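You operate a simulated robot arm through the tools that you are given. There is no shell and no other tool. Be economical: measure what you need, move in short steps, check, and stop when the job is done.

You run a simulated robot arm. Do the job below in one go: nothing can be reset, and whatever is moved stays where it is left.

## Task
Park the probe, turn the mode knob to OFF, switch programmer and holder off, then open both clamps.

Only the result counts: the job must be done as asked and must still hold three seconds after the hand-in. Knocking over, shifting, dropping, spilling or breaking anything else fails it.

## Robot
A 6-joint arm with a two-finger parallel gripper, fixed in place. Base frame: the origin is at the foot of the arm, x ahead of it, y to its left, z up; the work surface is at about z = 0.012. Lengths are in m, angles in rad, forces in N, time in s.
With the tool pointing down near the work surface it reaches from about 0.14 to 0.58 m from the base axis. Its first joint turns from -1.152 to 1.152 rad. Payload 2.1 kg.
Tool frame: the origin (TCP) lies between the finger pads and is the grasp point; the fingertips stand 0.03 m ahead of it; z points along the fingers, y is the line along which they close. Largest opening 0.094 m; finger width 0.028, thickness 0.01; the body of the gripper, 0.05 by 0.096 m, starts 0.055 m behind the TCP.
Orientation is told as [roll, pitch, yaw] about the base's x, y, z axes, in that order, counted from this pose: with the fingers straight down and closing along the base's y, the tool's x points along the base's -x, its y along +y and its z along -z.

## Interface
- The arm moves only by the tool apply_moves. Its argument "increments" is a list of rows, each an object (a shift or turn left out is 0, a gripper value left out holds the last) with "delta_pos": the shift along the base's x, y, z in units of 25 mm (1.0 is 25 mm), a list of three; "delta_rot": the turn, a rotation vector about the base's x, y, z in units of 6 degrees (1.0 is 6 degrees), a list of three; "jaw": the gripper command, from -1 (fully open) to 1 (shut), values between in proportion. In form: [{"delta_pos": [dx, dy, dz], "delta_rot": [wx, wy, wz], "jaw": jaw}, ...]. A call has 1 to 12 rows; each row shifts and turns the commanded pose from where the row before left it. A call with a number of a shift or a turn outside -1 to 1 is refused whole. Each row takes 0.2 s and may step no farther than 0.05 m and 0.15 rad from the row before; otherwise, or with a gripper value out of range, the whole call is refused. A pose out of reach is approached as far as the arm can. The call stops where the force on the tool passes 40 N (or 10 N more than at its start, if that is more) or the arm is blocked; 0.2 s more then pass. The fingers move at their own pace (about 0.072 m/s each) and stop on an object; they squeeze with about 42 N. The grip force told is the motor's: it shows also when the fingers shut on nothing. Time passes only in rows, and 0.2 s behind the last, so rows that do not move let the fingers close. The reply holds the time, the measured pose of the TCP, the force on the tool along the base axes, the opening and the grip force, in the units named above and with some noise.
- Cameras (640 x 400 px; columns grow to the right, rows downward): "scene" is fixed at [0.0616, -0.3704, 0.4988]; the picture's right is [0.75, -0.66, 0.00], its down [-0.29, -0.33, -0.90] and it looks along [0.59, 0.68, -0.44] (base axes); focal length 251 px, centre (320, 200). "wrist" rides on the gripper at [0.076, 0.014, -0.103] in the tool frame; the picture's right is [-0.18, 0.98, 0.00], its down [-0.75, -0.14, -0.64] and it looks along [-0.63, -0.12, 0.77] (tool axes); focal length 243 px, centre (320, 200). There is no depth. A picture from a camera that has moved, and an enlarged one, comes with that camera's place and axes in the base frame and with its lens.
- snapshot(camera): a new picture of that camera. It takes no simulated time.
- zoom(camera, box): a new picture of the part [left, top, right, bottom] of that camera's present view, enlarged. It takes no simulated time.
- sign_off(): hands the job in; it is judged then, once.

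Go step by step. Nothing tells you positions but the pictures and the camera data: compare them with the known pose of the tool, close in by small moves and look again before you grip or let go. The budget is 120 turns and 76 pictures, counting those below and the enlarged ones. Unless the task says otherwise, let go and move clear before handing in, and close with one line.

The tools are called after ">>>" by a JSON object that holds its "op" and its "data". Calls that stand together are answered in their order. apply_moves: Moves the arm, as the interface text tells. Its arguments: {"type":"object","properties":{"increments":{"type":"array","items":{"type":"object","properties":{"delta_pos":{"type":"array","items":{"type":"number"}},"delta_rot":{"type":"array","items":{"type":"number"}},"jaw":{"type":"number"}}}}},"required":["increments"]} The other tools are called the same way: snapshot (camera) takes a picture; zoom (camera, box) takes an enlarged picture of a part of a camera's view; sign_off () hands the job in.

At the start:

```text
time: 0.0
tool_pos: [0.2594, 0.0262, 0.3525]
ee_rot: [0.0, -0.001, 0.001]
ft_force: [0.1, 0.0, -0.4]
gripper_width: 0.0941
grip_force: 0.2
```

scene: 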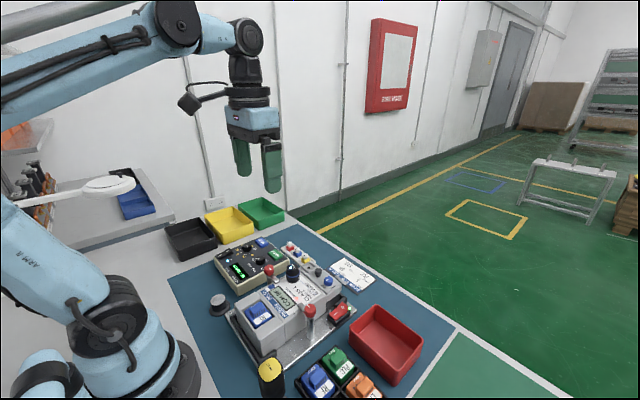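
wrist: 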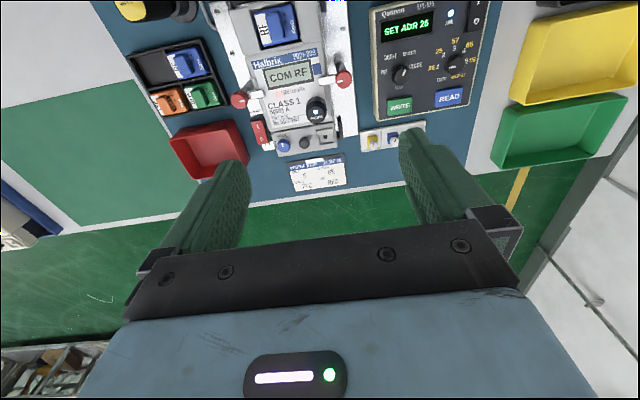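

I see a workbench with a detector in a holder with two red clamps, a programmer, trays and a probe somewhere. I'll look closer first.

>>> {"op": "zoom", "data": {"camera": "scene", "box": [200, 220, 360, 320]}}

>>> {"op": "zoom", "data": {"camera": "scene", "box": [200, 290, 400, 400]}}

>>> {"op": "zoom", "data": {"camera": "wrist", "box": [220, 0, 380, 100]}}

>>> {"op": "zoom", "data": {"camera": "wrist", "box": [220, 70, 400, 190]}}

>>> {"op": "zoom", "data": {"camera": "wrist", "box": [360, 0, 500, 130]}}

```text
4.00 times, centred on (280, 270) of scene
camera zoom: at [0.0616, -0.3704, 0.4988], right [0.75, -0.66, 0.0], down [-0.29, -0.33, -0.9], along [0.59, 0.68, -0.44], focal length 1004 px, centre (480, -80)
```

zoom: 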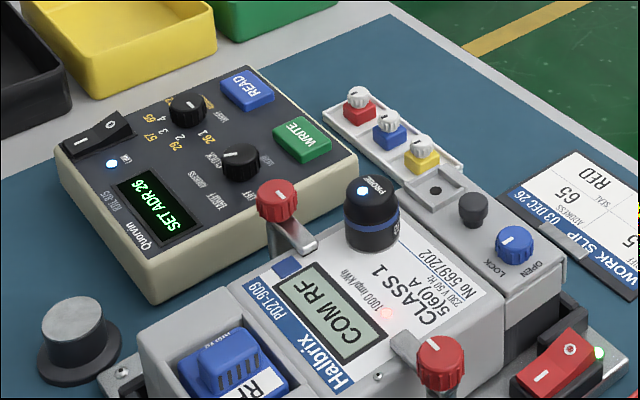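

```text
3.20 times, centred on (300, 345) of scene
camera zoom: at [0.0616, -0.3704, 0.4988], right [0.75, -0.66, 0.0], down [-0.29, -0.33, -0.9], along [0.59, 0.68, -0.44], focal length 803 px, centre (384, -264)
```

zoom: 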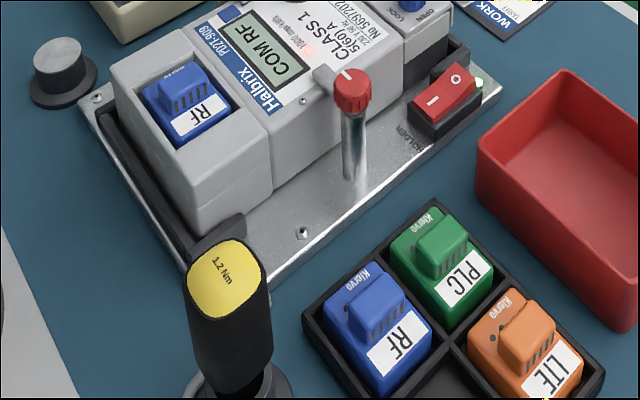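

```text
4.00 times, centred on (300, 50) of wrist
camera zoom: at [0.182, 0.0418, 0.4541], right [0.18, 0.98, 0.0], down [0.75, -0.14, 0.64], along [0.63, -0.12, -0.77], focal length 970 px, centre (400, 800)
```

zoom: 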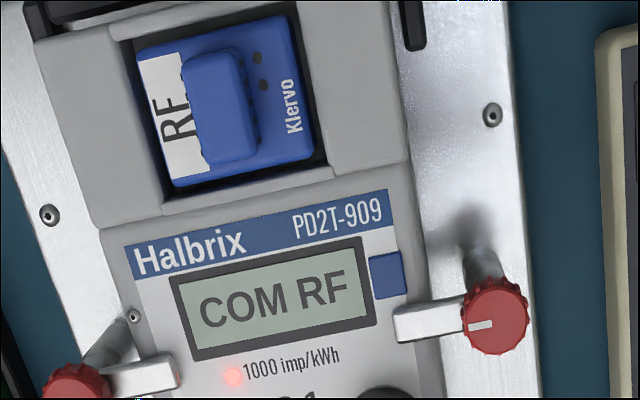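

```text
3.33 times, centred on (310, 130) of wrist
camera zoom: at [0.182, 0.0418, 0.4541], right [0.18, 0.98, 0.0], down [0.75, -0.14, 0.64], along [0.63, -0.12, -0.77], focal length 809 px, centre (353, 433)
```

zoom: 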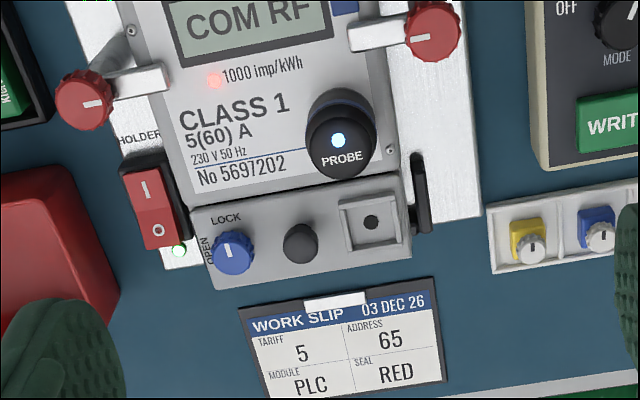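

```text
3.08 times, centred on (430, 65) of wrist
camera zoom: at [0.182, 0.0418, 0.4541], right [0.18, 0.98, 0.0], down [0.75, -0.14, 0.64], along [0.63, -0.12, -0.77], focal length 746 px, centre (-18, 615)
```

zoom: 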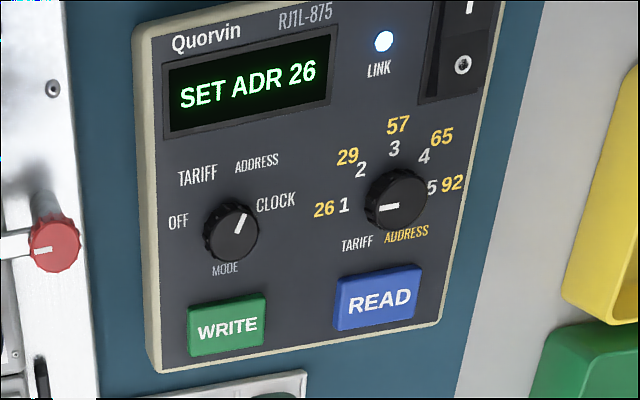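

The probe sits on the meter face at about (0.304, 0.012), top z≈0.109. The steel post near (0.16, 0.095) may be its park, so I move back to view it.

>>> {"op": "apply_moves", "data": {"increments": [{"delta_pos": [-0.8, 0.6, 0]}, {"delta_pos": [-0.8, 0.6, 0]}, {"delta_pos": [-0.8, 0.6, 0]}, {"delta_pos": [-0.8, 0.6, 0]}]}}

>>> {"op": "snapshot", "data": {"camera": "wrist"}}

```text
time: 1.0
tool_pos: [0.1767, 0.0855, 0.3521]
ee_rot: [-0.001, -0.003, -0.001]
ft_force: [0.3, -0.1, 0.5]
gripper_width: 0.0939
grip_force: 0.1
```

```text
68 pictures are left
camera wrist: at [0.1011, 0.1021, 0.4546], right [0.18, 0.98, 0.0], down [0.75, -0.14, 0.64], along [0.63, -0.12, -0.77], focal length 243 px, centre (320, 200)
```

wrist: 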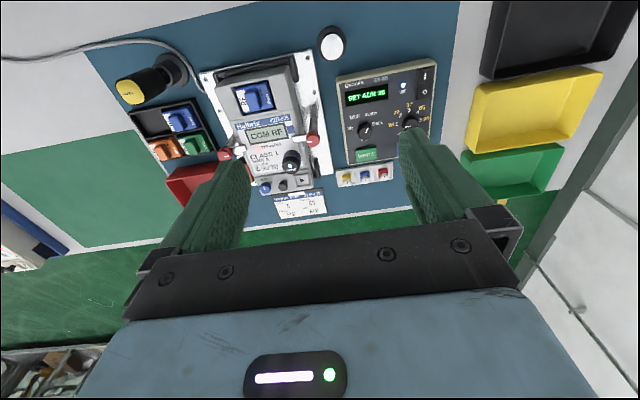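

>>> {"op": "zoom", "data": {"camera": "wrist", "box": [290, 10, 450, 110]}}

>>> {"op": "zoom", "data": {"camera": "wrist", "box": [80, 30, 240, 130]}}

>>> {"op": "zoom", "data": {"camera": "wrist", "box": [190, 60, 350, 210]}}

```text
4.00 times, centred on (370, 60) of wrist
camera zoom: at [0.1011, 0.1021, 0.4546], right [0.18, 0.98, 0.0], down [0.75, -0.14, 0.64], along [0.63, -0.12, -0.77], focal length 970 px, centre (120, 760)
```

zoom: 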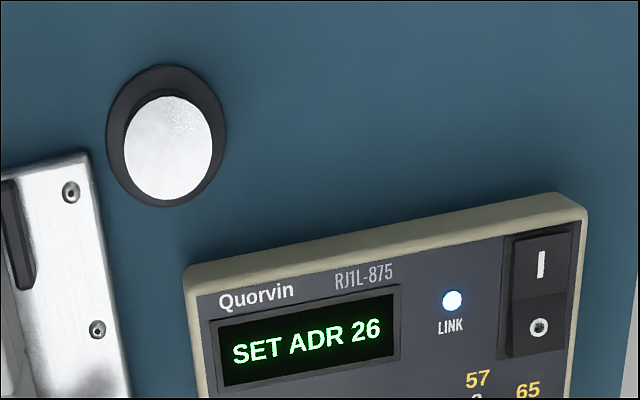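

```text
4.00 times, centred on (160, 80) of wrist
camera zoom: at [0.1011, 0.1021, 0.4546], right [0.18, 0.98, 0.0], down [0.75, -0.14, 0.64], along [0.63, -0.12, -0.77], focal length 970 px, centre (960, 680)
```

zoom: 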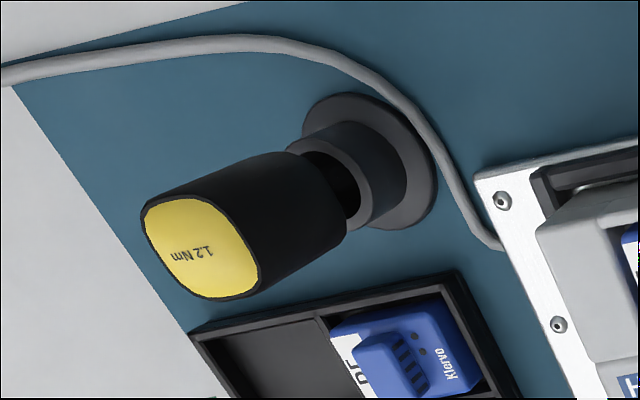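

```text
2.67 times, centred on (270, 135) of wrist
camera zoom: at [0.1011, 0.1021, 0.4546], right [0.18, 0.98, 0.0], down [0.75, -0.14, 0.64], along [0.63, -0.12, -0.77], focal length 647 px, centre (453, 373)
```

zoom: 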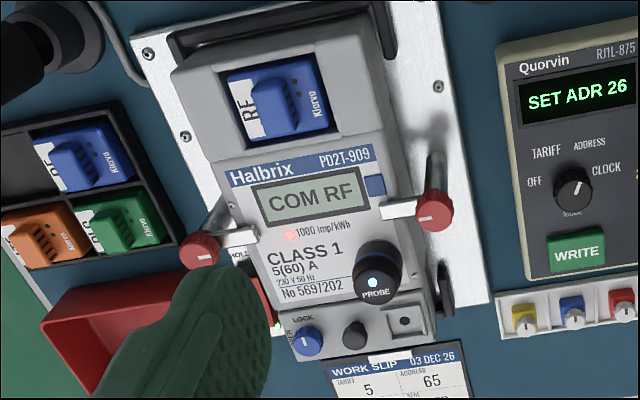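

The steel post at about (0.164, 0.108), top z≈0.027, is the probe park. I move above the probe with a half-opened gripper.

>>> {"op": "apply_moves", "data": {"increments": [{"delta_pos": [0.73, -0.42, -0.8], "jaw": -0.1}, {"delta_pos": [0.73, -0.42, -0.8]}, {"delta_pos": [0.73, -0.42, -0.8]}, {"delta_pos": [0.73, -0.42, -0.8]}, {"delta_pos": [0.73, -0.42, -0.8]}, {"delta_pos": [0.73, -0.42, -0.8]}, {"delta_pos": [0.72, -0.43, -0.8]}]}}

>>> {"op": "snapshot", "data": {"camera": "wrist"}}

>>> {"op": "zoom", "data": {"camera": "scene", "box": [200, 200, 360, 300]}}

```text
time: 2.6
tool_pos: [0.3045, 0.0119, 0.2113]
ee_rot: [0.0, -0.003, -0.001]
ft_force: [0.1, 0.2, -0.3]
gripper_width: 0.0517
grip_force: 0.1
```

```text
64 pictures are left
camera wrist: at [0.2282, 0.0273, 0.3128], right [0.18, 0.98, 0.0], down [0.75, -0.14, 0.64], along [0.63, -0.12, -0.77], focal length 243 px, centre (320, 200)
```

wrist: 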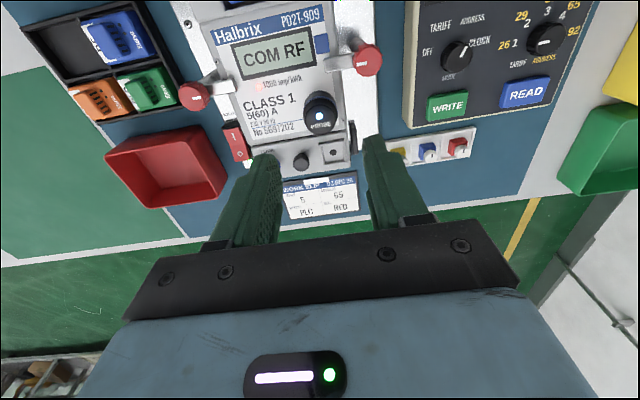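

```text
4.00 times, centred on (280, 250) of scene
camera zoom: at [0.0616, -0.3704, 0.4988], right [0.75, -0.66, 0.0], down [-0.29, -0.33, -0.9], along [0.59, 0.68, -0.44], focal length 1004 px, centre (480, 0)
```

zoom: 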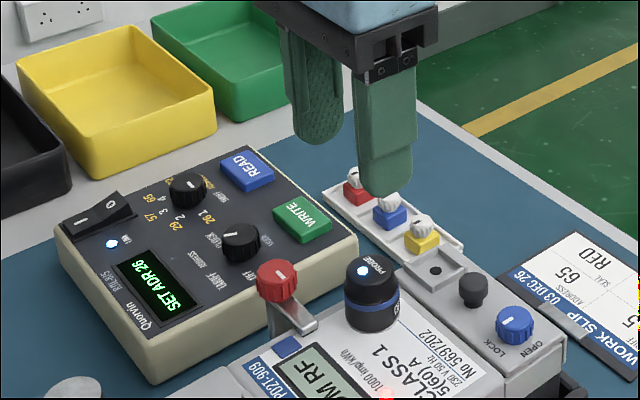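

Position of the probe is confirmed at (0.305, 0.011). Descend straddling it, and look.

>>> {"op": "apply_moves", "data": {"increments": [{"delta_pos": [0, -0.03, -0.9]}, {"delta_pos": [0, 0, -0.9]}, {"delta_pos": [0, 0, -0.9]}, {"delta_pos": [0, 0, -0.7]}, {}]}}

>>> {"op": "zoom", "data": {"camera": "scene", "box": [220, 220, 380, 320]}}

>>> {"op": "snapshot", "data": {"camera": "wrist"}}

```text
time: 3.8
tool_pos: [0.3048, 0.0108, 0.1252]
ee_rot: [0.001, -0.002, 0.0]
ft_force: [0.3, 0.3, 0.0]
gripper_width: 0.0519
grip_force: 0.1
```

```text
4.00 times, centred on (300, 270) of scene
camera zoom: at [0.0616, -0.3704, 0.4988], right [0.75, -0.66, 0.0], down [-0.29, -0.33, -0.9], along [0.59, 0.68, -0.44], focal length 1004 px, centre (400, -80)
```

zoom: 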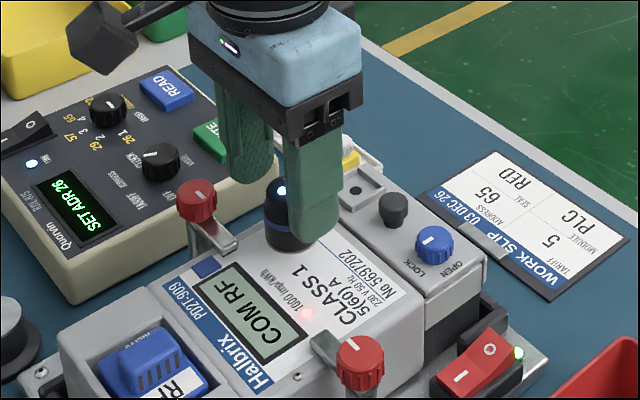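

```text
61 pictures are left
camera wrist: at [0.2294, 0.0272, 0.2279], right [0.18, 0.98, 0.0], down [0.75, -0.14, 0.64], along [0.63, -0.12, -0.77], focal length 243 px, centre (320, 200)
```

wrist: 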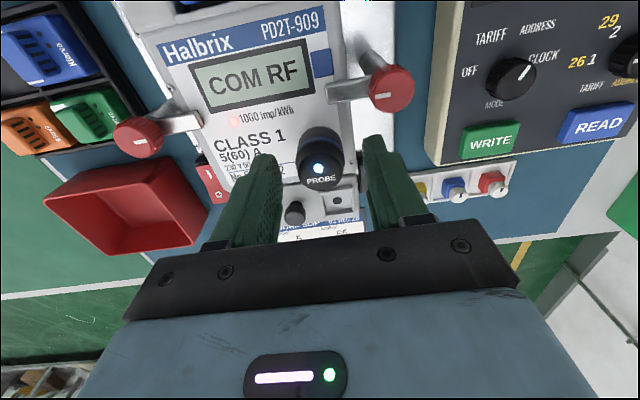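

The fingers straddle the probe. Lower 6 mm and close.

>>> {"op": "apply_moves", "data": {"increments": [{"delta_pos": [0, 0, -0.24]}, {"jaw": 1}, {}, {}, {}]}}

```text
time: 5.0
tool_pos: [0.3051, 0.0119, 0.1213]
ee_rot: [0.0, -0.002, -0.001]
ft_force: [0.0, 0.0, -0.3]
gripper_width: 0.0309
grip_force: 21.8
```

Gripped at 31 mm. Lift straight up.

>>> {"op": "apply_moves", "data": {"increments": [{"delta_pos": [0, 0, 0.3]}, {"delta_pos": [0, 0, 0.8]}, {"delta_pos": [0, 0, 0.9]}, {"delta_pos": [0, 0, 0.9]}, {}]}}

>>> {"op": "zoom", "data": {"camera": "scene", "box": [200, 200, 360, 300]}}

```text
time: 6.2
tool_pos: [0.3066, 0.0127, 0.1941]
ee_rot: [0.001, -0.001, 0.0]
ft_force: [0.7, 0.0, -1.2]
gripper_width: 0.0309
grip_force: 22.3
```

```text
4.00 times, centred on (280, 250) of scene
camera zoom: at [0.0616, -0.3704, 0.4988], right [0.75, -0.66, 0.0], down [-0.29, -0.33, -0.9], along [0.59, 0.68, -0.44], focal length 1004 px, centre (480, 0)
```

zoom: 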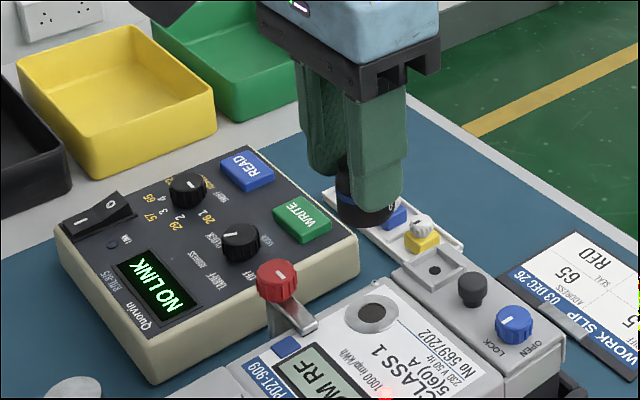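

The programmer shows NO LINK and the probe is held. I carry it high over to a point just short of the post.

>>> {"op": "apply_moves", "data": {"increments": [{"delta_pos": [-0.8, 0.55, 0]}, {"delta_pos": [-0.8, 0.55, 0]}, {"delta_pos": [-0.8, 0.55, 0]}, {"delta_pos": [-0.8, 0.55, 0]}, {"delta_pos": [-0.8, 0.55, 0]}, {"delta_pos": [-0.8, 0.55, 0]}, {"delta_pos": [-0.8, 0.5, 0]}, {}]}}

>>> {"op": "snapshot", "data": {"camera": "wrist"}}

>>> {"op": "zoom", "data": {"camera": "scene", "box": [140, 220, 300, 320]}}

```text
time: 8.0
tool_pos: [0.1654, 0.1074, 0.1925]
ee_rot: [0.002, -0.002, 0.0]
ft_force: [-0.3, 0.0, -0.7]
gripper_width: 0.0305
grip_force: 21.8
```

```text
59 pictures are left
camera wrist: at [0.089, 0.1217, 0.2956], right [0.18, 0.98, 0.0], down [0.75, -0.14, 0.64], along [0.63, -0.12, -0.77], focal length 243 px, centre (320, 200)
```

wrist: 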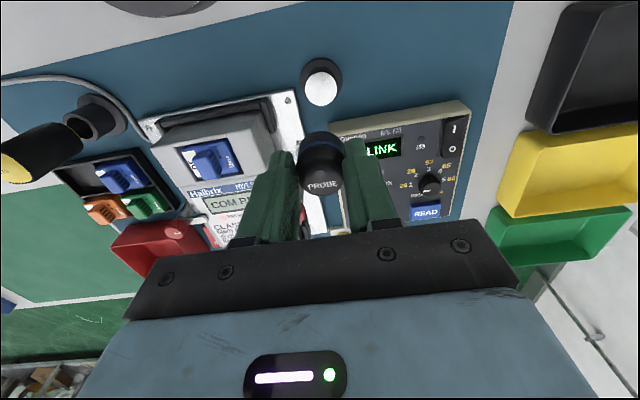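

```text
4.00 times, centred on (220, 270) of scene
camera zoom: at [0.0616, -0.3704, 0.4988], right [0.75, -0.66, 0.0], down [-0.29, -0.33, -0.9], along [0.59, 0.68, -0.44], focal length 1004 px, centre (720, -80)
```

zoom: 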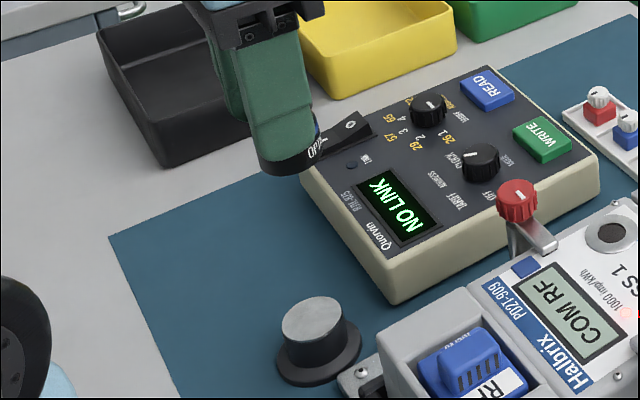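

Post refined: (0.162, 0.108), top z≈0.030. I descend to just above it and check.

>>> {"op": "apply_moves", "data": {"increments": [{"delta_pos": [-0.13, 0.02, -0.9]}, {"delta_pos": [0, 0, -0.9]}, {"delta_pos": [0, 0, -0.9]}, {"delta_pos": [0, 0, -0.9]}, {"delta_pos": [0, 0, -0.3]}, {}]}}

>>> {"op": "zoom", "data": {"camera": "wrist", "box": [240, 80, 400, 220]}}

>>> {"op": "zoom", "data": {"camera": "scene", "box": [160, 250, 280, 330]}}

```text
time: 9.4
tool_pos: [0.1631, 0.1078, 0.0967]
ee_rot: [-0.001, -0.002, 0.0]
ft_force: [-0.2, 0.2, -0.5]
gripper_width: 0.0306
grip_force: 21.7
```

```text
2.86 times, centred on (320, 150) of wrist
camera zoom: at [0.0859, 0.1222, 0.1985], right [0.18, 0.98, 0.0], down [0.75, -0.14, 0.64], along [0.63, -0.12, -0.77], focal length 693 px, centre (320, 343)
```

zoom: 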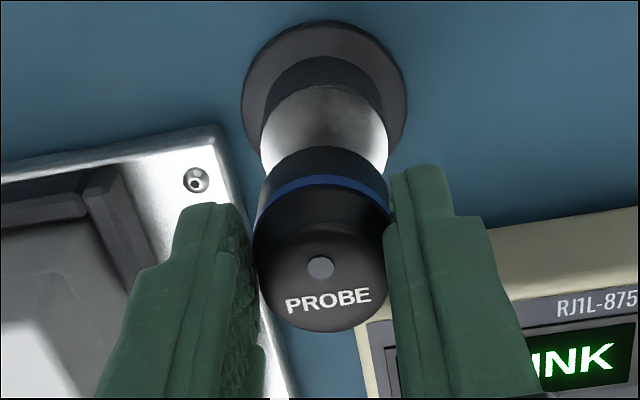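

```text
5.00 times, centred on (220, 290) of scene
camera zoom: at [0.0616, -0.3704, 0.4988], right [0.75, -0.66, 0.0], down [-0.29, -0.33, -0.9], along [0.59, 0.68, -0.44], focal length 1255 px, centre (820, -250)
```

zoom: 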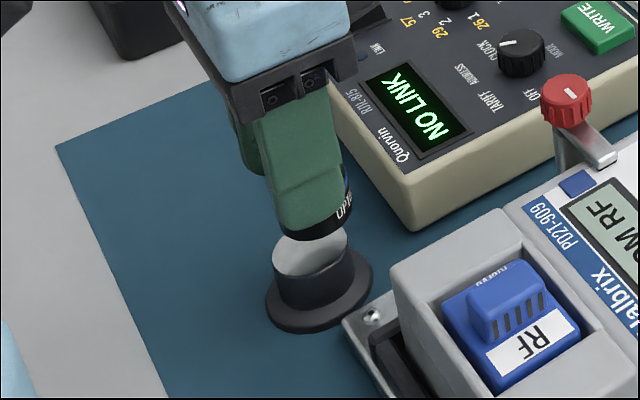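

Slight offset remains (post a bit toward -x). Correct ~2.5 mm, descend another 12 mm and look again.

>>> {"op": "apply_moves", "data": {"increments": [{"delta_pos": [-0.1, 0.04, -0.24]}, {"delta_pos": [0, 0, -0.24]}, {}]}}

>>> {"op": "zoom", "data": {"camera": "wrist", "box": [260, 90, 380, 190]}}

>>> {"op": "zoom", "data": {"camera": "scene", "box": [190, 270, 250, 320]}}

```text
time: 10.2
tool_pos: [0.1596, 0.1083, 0.0832]
ee_rot: [0.0, -0.002, -0.002]
ft_force: [0.2, 0.4, 0.0]
gripper_width: 0.0306
grip_force: 21.4
```

```text
4.00 times, centred on (320, 140) of wrist
camera zoom: at [0.0835, 0.1235, 0.186], right [0.18, 0.98, 0.0], down [0.75, -0.14, 0.64], along [0.63, -0.12, -0.77], focal length 970 px, centre (320, 440)
```

zoom: 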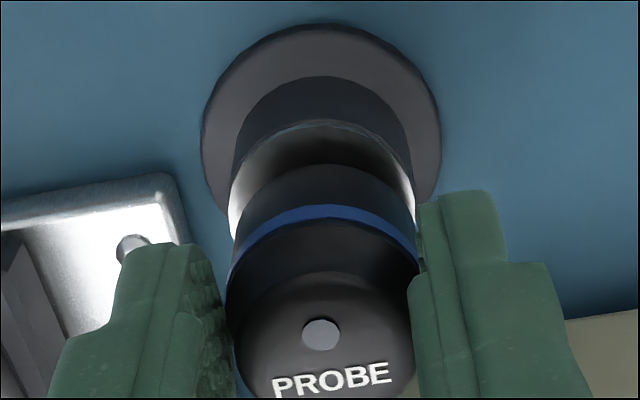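

```text
8.00 times, centred on (220, 295) of scene
camera zoom: at [0.0616, -0.3704, 0.4988], right [0.75, -0.66, 0.0], down [-0.29, -0.33, -0.9], along [0.59, 0.68, -0.44], focal length 2009 px, centre (1120, -560)
```

zoom: 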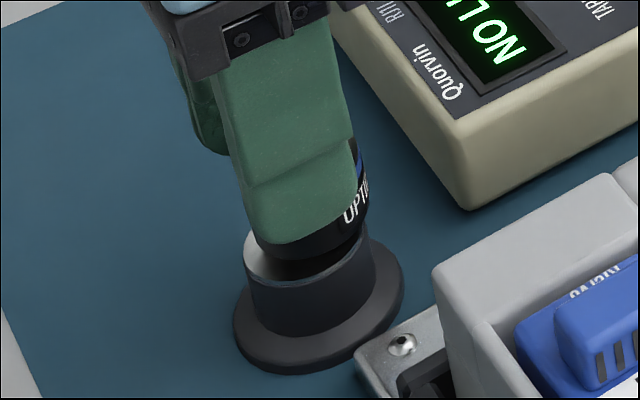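

Nearly centred; nudge +1.5 mm in y and lower gently until contact.

>>> {"op": "apply_moves", "data": {"increments": [{"delta_pos": [0, 0.06, -0.08]}, {"delta_pos": [0, 0, -0.08]}, {"delta_pos": [0, 0, -0.06]}, {}]}}

>>> {"op": "zoom", "data": {"camera": "scene", "box": [190, 270, 250, 320]}}

```text
time: 11.2
tool_pos: [0.1596, 0.1091, 0.0786]
ee_rot: [0.0, 0.0, -0.001]
ft_force: [-1.2, -0.5, 12.6]
gripper_width: 0.0308
grip_force: 22.3
```

```text
8.00 times, centred on (220, 295) of scene
camera zoom: at [0.0616, -0.3705, 0.4988], right [0.75, -0.66, 0.0], down [-0.29, -0.33, -0.9], along [0.59, 0.68, -0.44], focal length 2009 px, centre (1120, -560)
```

zoom: 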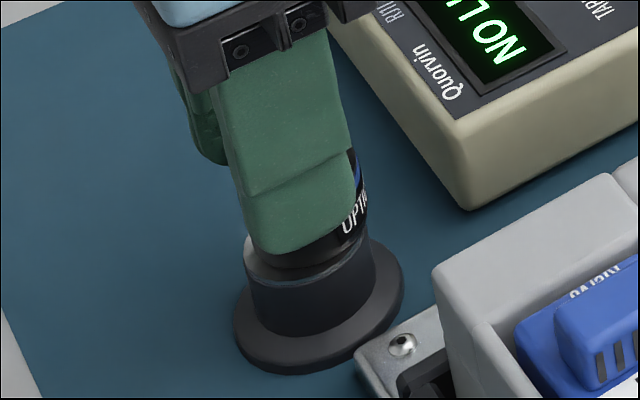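

Contact is made (12.6 N). Release partially and check before rising.

>>> {"op": "apply_moves", "data": {"increments": [{"delta_pos": [0, 0, 0.06]}, {"jaw": 0.0}, {}, {}]}}

>>> {"op": "apply_moves", "data": {"increments": [{"delta_pos": [0, 0, 0.6]}, {"delta_pos": [0, 0, 0.9]}, {"delta_pos": [0, 0, 0.9]}, {"delta_pos": [0, 0, 0.9]}, {"delta_pos": [0, 0, 0.9]}]}}

>>> {"op": "zoom", "data": {"camera": "scene", "box": [180, 220, 300, 320]}}

>>> {"op": "snapshot", "data": {"camera": "wrist"}}

```text
time: 12.2
tool_pos: [0.1591, 0.1093, 0.0779]
ee_rot: [-0.001, -0.001, 0.0]
ft_force: [-0.4, 0.7, 0.4]
gripper_width: 0.0471
grip_force: 0.2
```

```text
time: 13.4
tool_pos: [0.1608, 0.1104, 0.1856]
ee_rot: [0.001, -0.002, -0.001]
ft_force: [0.6, -0.1, -0.1]
gripper_width: 0.0467
grip_force: 0.0
```

```text
4.00 times, centred on (240, 270) of scene
camera zoom: at [0.0616, -0.3705, 0.4988], right [0.75, -0.66, 0.0], down [-0.29, -0.33, -0.9], along [0.59, 0.68, -0.44], focal length 1004 px, centre (640, -80)
```

zoom: 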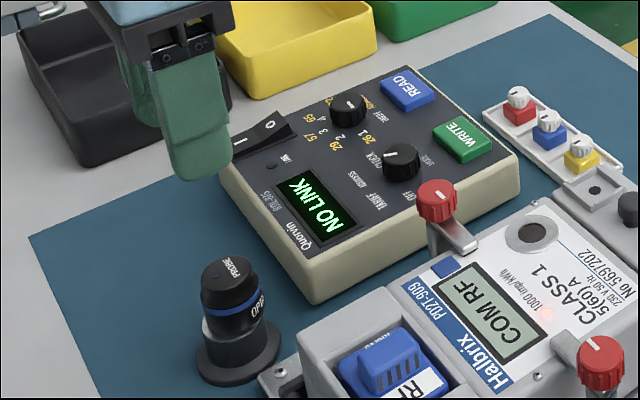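

```text
51 pictures are left
camera wrist: at [0.0846, 0.1259, 0.2875], right [0.18, 0.98, 0.0], down [0.75, -0.14, 0.64], along [0.63, -0.12, -0.77], focal length 243 px, centre (320, 200)
```

wrist: 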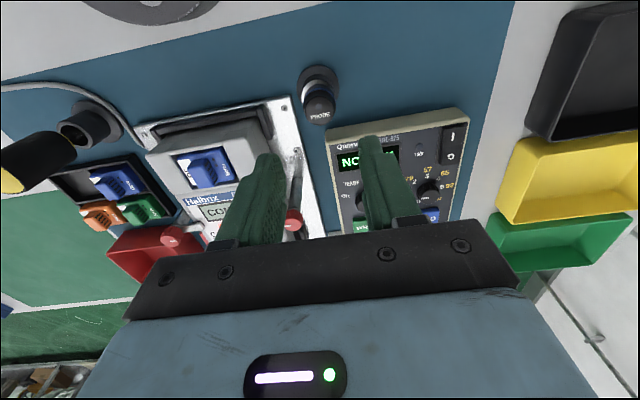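

The probe is parked upright on the post. Next the mode knob, near (0.293, 0.142, 0.057); I move over it for a close view.

>>> {"op": "apply_moves", "data": {"increments": [{"delta_pos": [0.9, 0.25, 0.1]}, {"delta_pos": [0.9, 0.25, 0.1]}, {"delta_pos": [0.9, 0.25, 0.1]}, {"delta_pos": [0.9, 0.25, 0.1]}, {"delta_pos": [0.9, 0.25, 0.1]}, {}]}}

>>> {"op": "zoom", "data": {"camera": "wrist", "box": [240, 30, 400, 150]}}

>>> {"op": "zoom", "data": {"camera": "scene", "box": [240, 220, 320, 280]}}

```text
time: 14.8
tool_pos: [0.2734, 0.1397, 0.1977]
ee_rot: [0.002, -0.002, -0.001]
ft_force: [-0.4, -0.8, -0.6]
gripper_width: 0.0469
grip_force: 0.0
```

```text
3.33 times, centred on (320, 90) of wrist
camera zoom: at [0.1971, 0.1558, 0.2995], right [0.18, 0.98, 0.0], down [0.75, -0.14, 0.64], along [0.63, -0.12, -0.77], focal length 809 px, centre (320, 567)
```

zoom: 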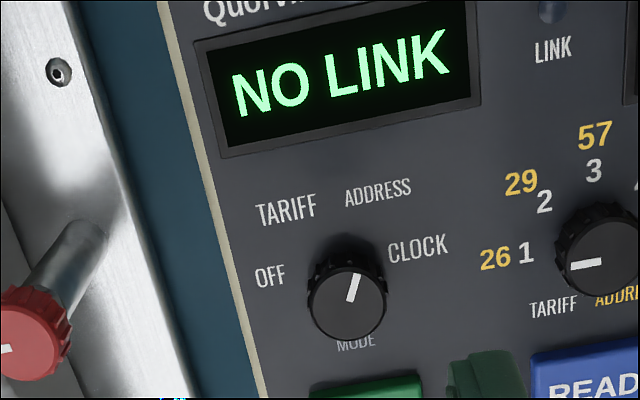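

```text
6.67 times, centred on (280, 250) of scene
camera zoom: at [0.0616, -0.3704, 0.4988], right [0.75, -0.66, 0.0], down [-0.29, -0.33, -0.9], along [0.59, 0.68, -0.44], focal length 1674 px, centre (587, -133)
```

zoom: 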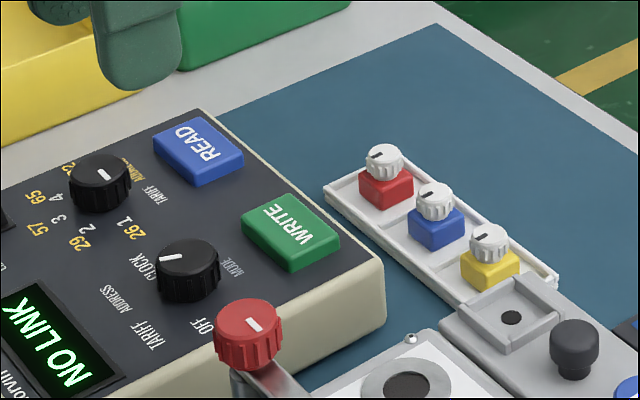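

The knob points to ADDRESS, center ≈(0.2945, 0.145); OFF is ~90–95° counter-clockwise. I'll do it in two small-angle grips: yaw to −24°, narrow jaws, and descend above it.

>>> {"op": "apply_moves", "data": {"increments": [{"delta_pos": [0.42, 0.11, -0.8], "delta_rot": [0, 0, -1], "jaw": 0.15}, {"delta_pos": [0.42, 0.11, -0.8], "delta_rot": [0, 0, -1]}, {"delta_pos": [0, 0, -0.8], "delta_rot": [0, 0, -1]}, {"delta_pos": [0, 0, -0.8], "delta_rot": [0, 0, -1]}, {"delta_pos": [0, 0, -0.5]}, {}]}}

>>> {"op": "snapshot", "data": {"camera": "wrist"}}

>>> {"op": "zoom", "data": {"camera": "scene", "box": [220, 200, 320, 280]}}

```text
time: 16.2
tool_pos: [0.2921, 0.1453, 0.1047]
ee_rot: [0.0, -0.002, -0.42]
ft_force: [1.2, -0.3, -0.2]
gripper_width: 0.0399
grip_force: 0.1
```

```text
48 pictures are left
camera wrist: at [0.2295, 0.1912, 0.207], right [0.57, 0.82, 0.0], down [0.63, -0.44, 0.64], along [0.53, -0.37, -0.77], focal length 243 px, centre (320, 200)
```

wrist: 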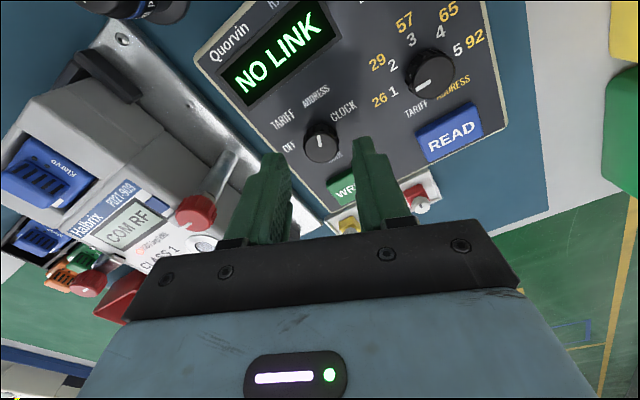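

```text
5.00 times, centred on (270, 240) of scene
camera zoom: at [0.0616, -0.3704, 0.4988], right [0.75, -0.66, 0.0], down [-0.29, -0.33, -0.9], along [0.59, 0.68, -0.44], focal length 1255 px, centre (570, 0)
```

zoom: 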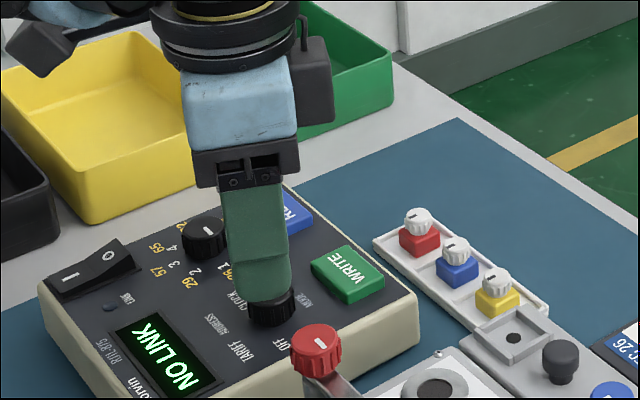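

Knob center refined to (0.294, 0.1465). Fine-adjust and descend so the tips straddle it.

>>> {"op": "apply_moves", "data": {"increments": [{"delta_pos": [0.07, 0.05, -0.5]}, {"delta_pos": [0, 0, -0.3]}, {"delta_pos": [0, 0, -0.2]}, {}]}}

>>> {"op": "zoom", "data": {"camera": "wrist", "box": [240, 90, 400, 230]}}

>>> {"op": "zoom", "data": {"camera": "scene", "box": [250, 235, 310, 280]}}

```text
time: 17.2
tool_pos: [0.2955, 0.1492, 0.0789]
ee_rot: [0.001, -0.001, -0.419]
ft_force: [0.6, -0.1, 0.8]
gripper_width: 0.04
grip_force: 0.0
```

```text
2.86 times, centred on (320, 160) of wrist
camera zoom: at [0.2311, 0.1935, 0.1818], right [0.57, 0.82, 0.0], down [0.63, -0.44, 0.64], along [0.53, -0.37, -0.77], focal length 693 px, centre (320, 314)
```

zoom: 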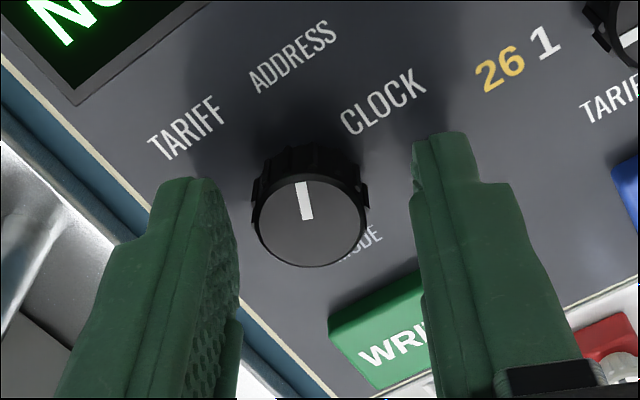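

```text
8.89 times, centred on (280, 258) of scene
camera zoom: at [0.0616, -0.3704, 0.4988], right [0.75, -0.66, 0.0], down [-0.29, -0.33, -0.9], along [0.59, 0.68, -0.44], focal length 2232 px, centre (676, -311)
```

zoom: 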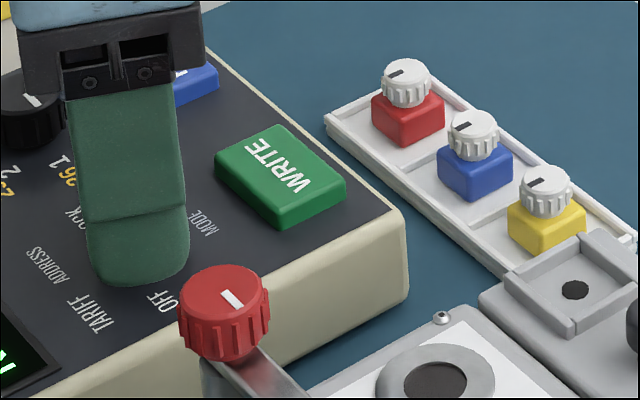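

The tool is ~2.5 mm too far in +y. Correct, drop 2 mm and close.

>>> {"op": "apply_moves", "data": {"increments": [{"delta_pos": [0, -0.1, -0.08]}, {}, {"jaw": 1}, {}, {}]}}

```text
time: 18.4
tool_pos: [0.2947, 0.1455, 0.0774]
ee_rot: [-0.003, -0.001, -0.421]
ft_force: [-3.0, -5.4, -3.4]
gripper_width: 0.0236
grip_force: 45.2
```

Gripped at 24 mm. Turn +48°.

>>> {"op": "apply_moves", "data": {"increments": [{"delta_rot": [0, 0, 1]}, {"delta_rot": [0, 0, 1]}, {"delta_rot": [0, 0, 1]}, {"delta_rot": [0, 0, 1]}, {"delta_rot": [0, 0, 1]}, {"delta_rot": [0, 0, 1]}, {"delta_rot": [0, 0, 1]}, {"delta_rot": [0, 0, 1]}, {}]}}

>>> {"op": "zoom", "data": {"camera": "wrist", "box": [240, 90, 400, 230]}}

```text
time: 20.4
tool_pos: [0.2953, 0.1434, 0.0785]
ee_rot: [-0.003, -0.001, 0.418]
ft_force: [-1.4, -18.7, -29.8]
gripper_width: 0.0232
grip_force: 44.8
```

```text
2.86 times, centred on (320, 160) of wrist
camera zoom: at [0.2195, 0.1279, 0.1801], right [-0.23, 0.97, 0.0], down [0.75, 0.18, 0.64], along [0.63, 0.15, -0.77], focal length 693 px, centre (320, 314)
```

zoom: 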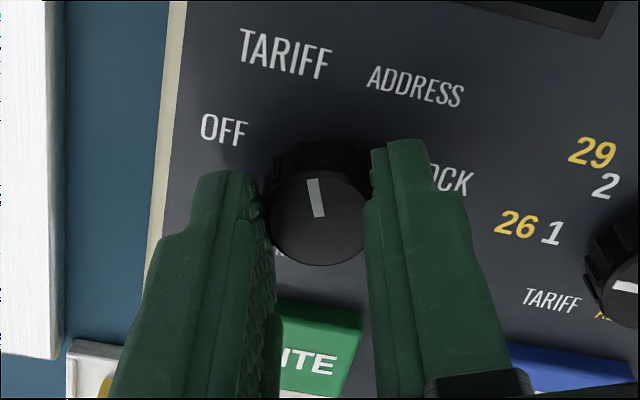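

The knob followed. Open, swing back −48°, regrip and check.

>>> {"op": "apply_moves", "data": {"increments": [{"jaw": 0.15}, {}, {"delta_rot": [0, 0, -1]}, {"delta_rot": [0, 0, -1]}, {"delta_rot": [0, 0, -1]}, {"delta_rot": [0, 0, -1]}, {"delta_rot": [0, 0, -1]}, {"delta_rot": [0, 0, -1]}, {"delta_rot": [0, 0, -1]}, {"delta_rot": [0, 0, -1]}, {}]}}

>>> {"op": "zoom", "data": {"camera": "wrist", "box": [240, 90, 400, 230]}}

```text
time: 22.8
tool_pos: [0.2952, 0.1452, 0.0784]
ee_rot: [0.0, -0.001, -0.422]
ft_force: [-0.4, 0.2, 0.0]
gripper_width: 0.04
grip_force: 0.1
```

```text
2.86 times, centred on (320, 160) of wrist
camera zoom: at [0.2312, 0.1907, 0.1802], right [0.57, 0.82, 0.0], down [0.63, -0.44, 0.64], along [0.53, -0.37, -0.77], focal length 693 px, centre (320, 314)
```

zoom: 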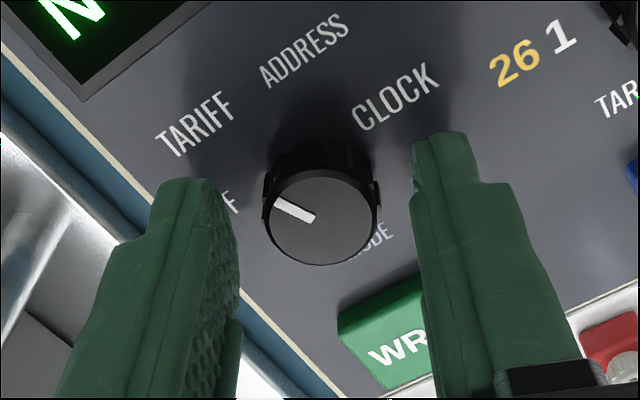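

It now points about at TARIFF. Second grip and turn.

>>> {"op": "apply_moves", "data": {"increments": [{"jaw": 1}, {}, {"delta_rot": [0, 0, 1]}, {"delta_rot": [0, 0, 1]}, {"delta_rot": [0, 0, 1]}, {"delta_rot": [0, 0, 1]}, {"delta_rot": [0, 0, 1]}, {"delta_rot": [0, 0, 1]}, {"delta_rot": [0, 0, 1]}, {"delta_rot": [0, 0, 0.6]}, {}]}}

>>> {"op": "zoom", "data": {"camera": "wrist", "box": [240, 90, 400, 230]}}

```text
time: 25.2
tool_pos: [0.2956, 0.1451, 0.0768]
ee_rot: [-0.004, 0.0, 0.377]
ft_force: [-8.0, -22.7, 0.6]
gripper_width: 0.0236
grip_force: 44.9
```

```text
2.86 times, centred on (320, 160) of wrist
camera zoom: at [0.219, 0.1314, 0.1803], right [-0.19, 0.98, 0.0], down [0.75, 0.15, 0.64], along [0.63, 0.12, -0.77], focal length 693 px, centre (320, 314)
```

zoom: 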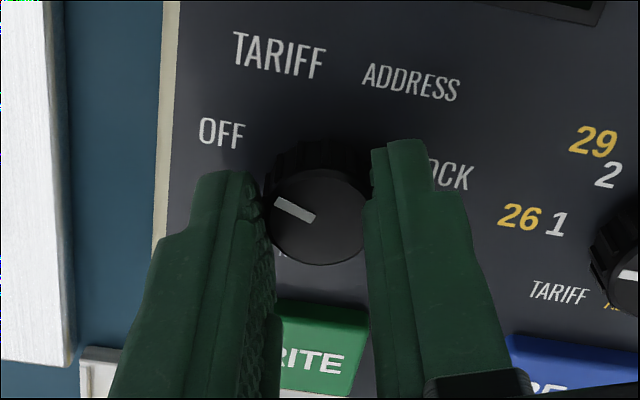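

It points at OFF. Release, rise and verify.

>>> {"op": "apply_moves", "data": {"increments": [{"jaw": 0.0}, {}, {"delta_pos": [0, 0, 0.7], "delta_rot": [0, 0, -0.8]}, {"delta_pos": [0, 0, 0.9], "delta_rot": [0, 0, -0.9]}, {"delta_pos": [0, 0, 0.9], "delta_rot": [0, 0, -0.9]}, {"delta_pos": [-0.3, 0, 0.9], "delta_rot": [0, 0, -1]}, {"delta_pos": [-0.3, 0, 0.9]}]}}

>>> {"op": "zoom", "data": {"camera": "wrist", "box": [240, 0, 480, 150]}}

>>> {"op": "zoom", "data": {"camera": "scene", "box": [205, 220, 305, 290]}}

```text
time: 26.8
tool_pos: [0.2818, 0.1442, 0.1857]
ee_rot: [0.002, -0.001, -0.002]
ft_force: [0.8, 0.2, 0.1]
gripper_width: 0.0469
grip_force: 0.0
```

```text
2.67 times, centred on (360, 75) of wrist
camera zoom: at [0.2048, 0.1598, 0.2868], right [0.19, 0.98, 0.0], down [0.75, -0.14, 0.64], along [0.63, -0.12, -0.77], focal length 647 px, centre (213, 533)
```

zoom: 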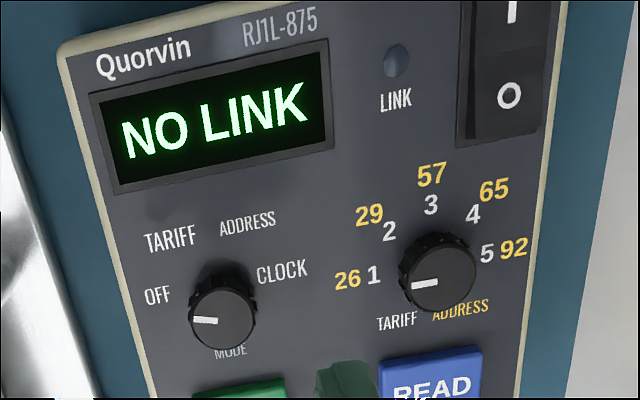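

```text
5.71 times, centred on (255, 255) of scene
camera zoom: at [0.0616, -0.3704, 0.4988], right [0.75, -0.66, 0.0], down [-0.29, -0.33, -0.9], along [0.59, 0.68, -0.44], focal length 1435 px, centre (691, -114)
```

zoom: 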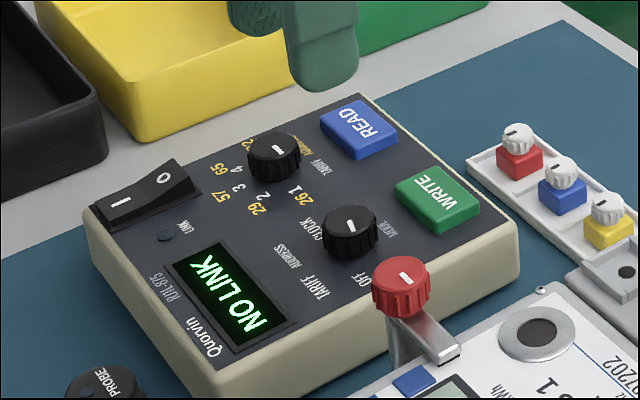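

The pointer is at OFF. Next the programmer's rocker: the O end is near (0.246, 0.242, 0.054). I move above it with shut fingers.

>>> {"op": "apply_moves", "data": {"increments": [{"delta_pos": [-0.25, 0.78, -0.5], "jaw": 1}, {"delta_pos": [-0.25, 0.78, -0.5]}, {"delta_pos": [-0.25, 0.78, -0.5]}, {"delta_pos": [-0.25, 0.78, -0.5]}, {"delta_pos": [-0.25, 0.78, -0.5]}, {}]}}

>>> {"op": "snapshot", "data": {"camera": "wrist"}}

>>> {"op": "zoom", "data": {"camera": "scene", "box": [190, 200, 290, 270]}}

```text
time: 28.2
tool_pos: [0.2512, 0.2427, 0.122]
ee_rot: [0.0, -0.003, 0.0]
ft_force: [-0.4, -0.7, -0.2]
gripper_width: 0.0
grip_force: 33.0
```

```text
39 pictures are left
camera wrist: at [0.1741, 0.2588, 0.2239], right [0.18, 0.98, 0.0], down [0.75, -0.14, 0.64], along [0.63, -0.12, -0.77], focal length 243 px, centre (320, 200)
```

wrist: 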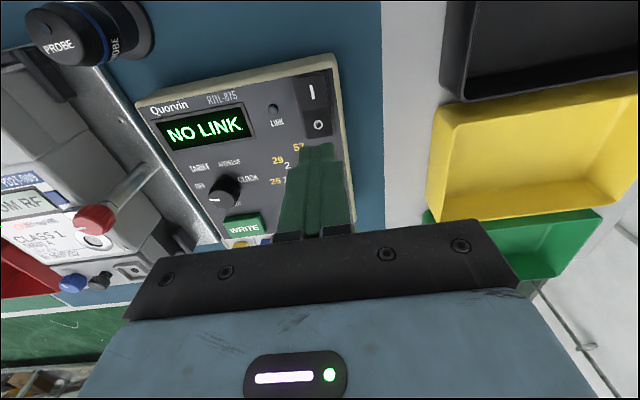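

```text
5.71 times, centred on (240, 235) of scene
camera zoom: at [0.0616, -0.3704, 0.4988], right [0.75, -0.66, 0.0], down [-0.29, -0.33, -0.9], along [0.59, 0.68, -0.44], focal length 1435 px, centre (777, 0)
```

zoom: 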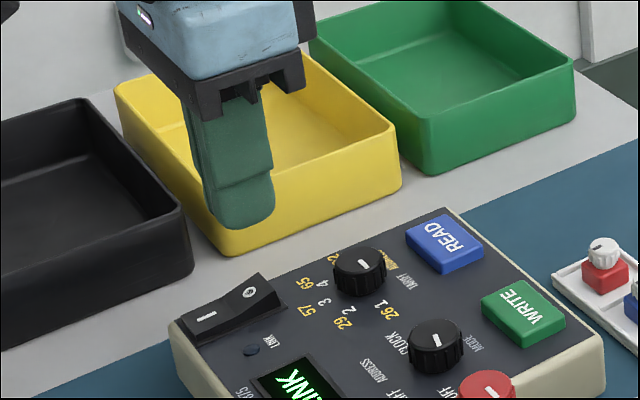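

The O mark refines to (0.244, 0.2445). Adjust and press in small steps.

>>> {"op": "apply_moves", "data": {"increments": [{"delta_pos": [-0.12, 0.08, -0.7]}, {"delta_pos": [0, 0, -0.6]}, {"delta_pos": [0, 0, -0.1]}, {"delta_pos": [0, 0, -0.1]}, {}]}}

>>> {"op": "zoom", "data": {"camera": "scene", "box": [205, 230, 265, 275]}}

```text
time: 29.4
tool_pos: [0.246, 0.2444, 0.0843]
ee_rot: [0.001, -0.002, -0.001]
ft_force: [0.2, 0.1, -0.4]
gripper_width: 0.0
grip_force: 32.8
```

```text
8.89 times, centred on (235, 252) of scene
camera zoom: at [0.0616, -0.3704, 0.4988], right [0.75, -0.66, 0.0], down [-0.29, -0.33, -0.9], along [0.59, 0.68, -0.44], focal length 2232 px, centre (1076, -267)
```

zoom: 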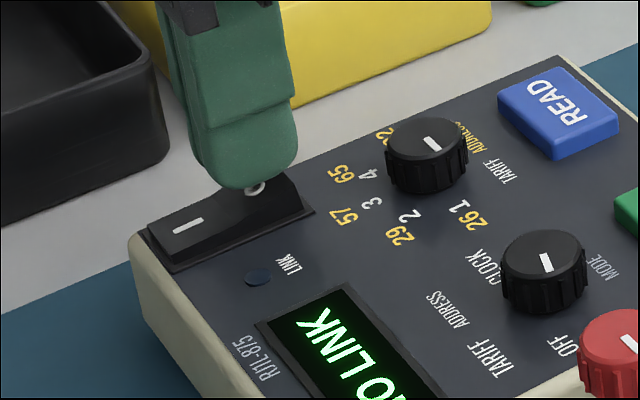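

The tip is just above the O end. Push down further.

>>> {"op": "apply_moves", "data": {"increments": [{"delta_pos": [0.04, 0, -0.1]}, {"delta_pos": [0, 0, -0.1]}, {"delta_pos": [0, 0, -0.1]}, {"delta_pos": [0, 0, -0.08]}]}}

>>> {"op": "zoom", "data": {"camera": "scene", "box": [205, 230, 265, 275]}}

```text
time: 30.4
tool_pos: [0.2472, 0.2457, 0.0776]
ee_rot: [-0.002, 0.002, -0.001]
ft_force: [-0.2, 0.3, 9.4]
gripper_width: 0.0
grip_force: 33.1
stopped in row 4: the force on the tool passed its limit (the readings are from after the stop); the commanded pose is now the measured one
```

```text
8.89 times, centred on (235, 252) of scene
camera zoom: at [0.0616, -0.3705, 0.4988], right [0.75, -0.66, 0.0], down [-0.29, -0.33, -0.9], along [0.59, 0.68, -0.44], focal length 2232 px, centre (1076, -267)
```

zoom: 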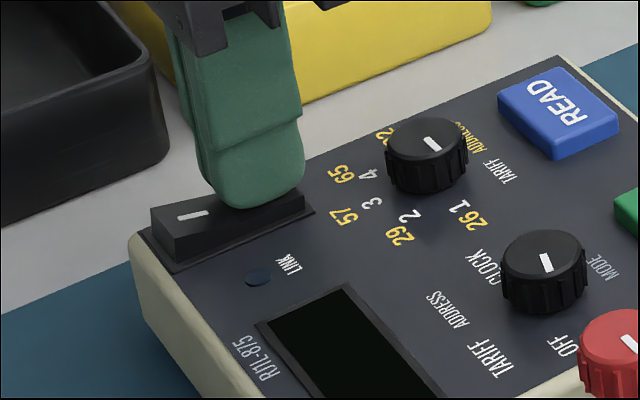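

The programmer display is dark: off. Lift and travel to the holder's rocker, O end near (0.359, −0.1025, 0.038).

>>> {"op": "apply_moves", "data": {"increments": [{"delta_pos": [0, 0, 0.9]}, {"delta_pos": [0, 0, 0.9]}, {"delta_pos": [0, 0, 0.9]}, {"delta_pos": [0, 0, 0.9]}, {"delta_pos": [0.33, -1, 0]}, {"delta_pos": [0.33, -1, 0]}, {"delta_pos": [0.33, -1, 0]}, {"delta_pos": [0.33, -1, 0]}, {"delta_pos": [0.33, -1, 0]}, {"delta_pos": [0.33, -1, 0]}, {"delta_pos": [0.33, -1, 0]}]}}

>>> {"op": "apply_moves", "data": {"increments": [{"delta_pos": [0.33, -1, 0]}, {"delta_pos": [0.33, -1, 0]}, {"delta_pos": [0.33, -1, 0]}, {"delta_pos": [0.33, -1, 0]}, {"delta_pos": [0.33, -1, 0]}, {"delta_pos": [0.33, -1, 0]}, {"delta_pos": [0.3, -0.9, 0]}, {}]}}

>>> {"op": "snapshot", "data": {"camera": "wrist"}}

>>> {"op": "zoom", "data": {"camera": "scene", "box": [205, 230, 365, 330]}}

```text
time: 32.8
tool_pos: [0.306, 0.0696, 0.1671]
ee_rot: [-0.003, 0.002, 0.0]
ft_force: [0.1, -1.0, -0.2]
gripper_width: 0.0003
grip_force: 33.3
```

```text
time: 34.6
tool_pos: [0.3623, -0.1035, 0.1664]
ee_rot: [-0.002, 0.0, -0.001]
ft_force: [0.2, 0.9, -0.9]
gripper_width: 0.0
grip_force: 33.2
```

```text
35 pictures are left
camera wrist: at [0.286, -0.0885, 0.2682], right [0.18, 0.98, 0.0], down [0.75, -0.14, 0.64], along [0.63, -0.12, -0.77], focal length 243 px, centre (320, 200)
```

wrist: 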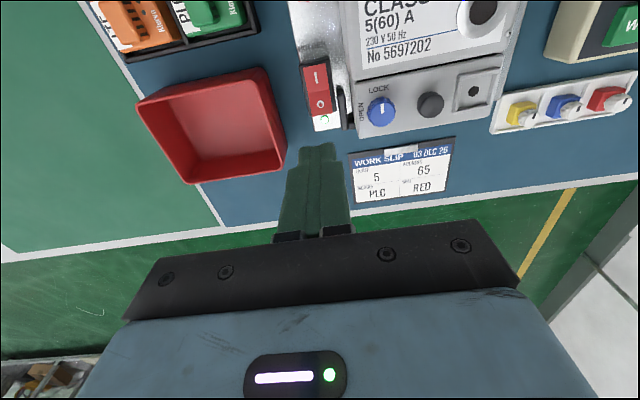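

```text
4.00 times, centred on (285, 280) of scene
camera zoom: at [0.0616, -0.3705, 0.4988], right [0.75, -0.66, 0.0], down [-0.29, -0.33, -0.9], along [0.59, 0.68, -0.44], focal length 1004 px, centre (460, -120)
```

zoom: 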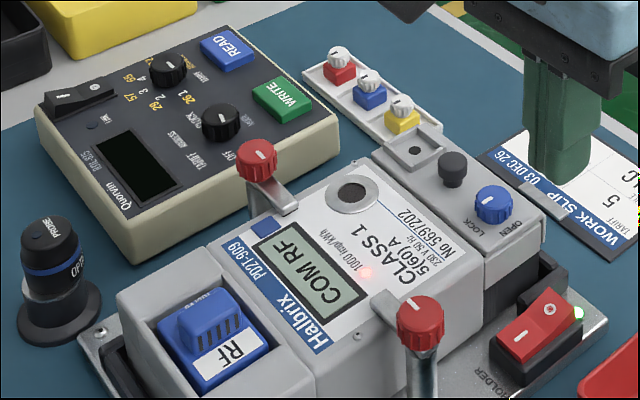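

O confirmed at (0.361, −0.104). Descend to just above.

>>> {"op": "apply_moves", "data": {"increments": [{"delta_pos": [0.02, -0.02, -0.9]}, {"delta_pos": [0, 0, -0.9]}, {"delta_pos": [0, 0, -0.9]}, {"delta_pos": [0, 0, -0.8]}, {}]}}

>>> {"op": "zoom", "data": {"camera": "scene", "box": [300, 270, 380, 330]}}

>>> {"op": "snapshot", "data": {"camera": "wrist"}}

```text
time: 35.8
tool_pos: [0.3624, -0.1044, 0.0791]
ee_rot: [-0.001, 0.002, 0.0]
ft_force: [0.1, 0.5, -0.1]
gripper_width: 0.0001
grip_force: 32.9
```

```text
6.67 times, centred on (340, 300) of scene
camera zoom: at [0.0616, -0.3704, 0.4988], right [0.75, -0.66, 0.0], down [-0.29, -0.33, -0.9], along [0.59, 0.68, -0.44], focal length 1674 px, centre (187, -467)
```

zoom: 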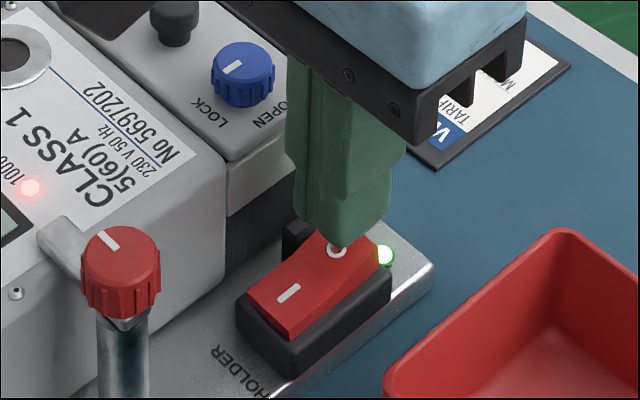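

```text
32 pictures are left
camera wrist: at [0.2864, -0.0888, 0.1815], right [0.18, 0.98, 0.0], down [0.75, -0.14, 0.64], along [0.63, -0.12, -0.77], focal length 243 px, centre (320, 200)
```

wrist: 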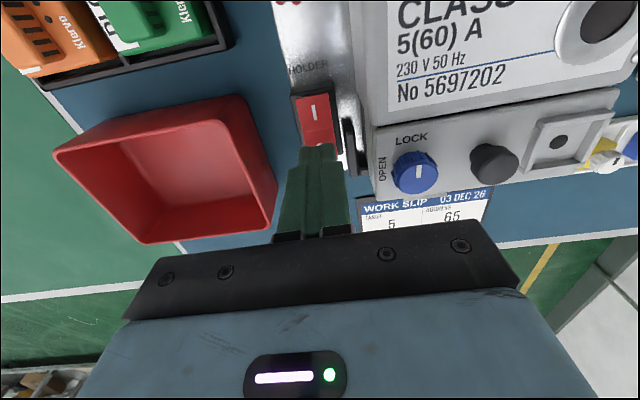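

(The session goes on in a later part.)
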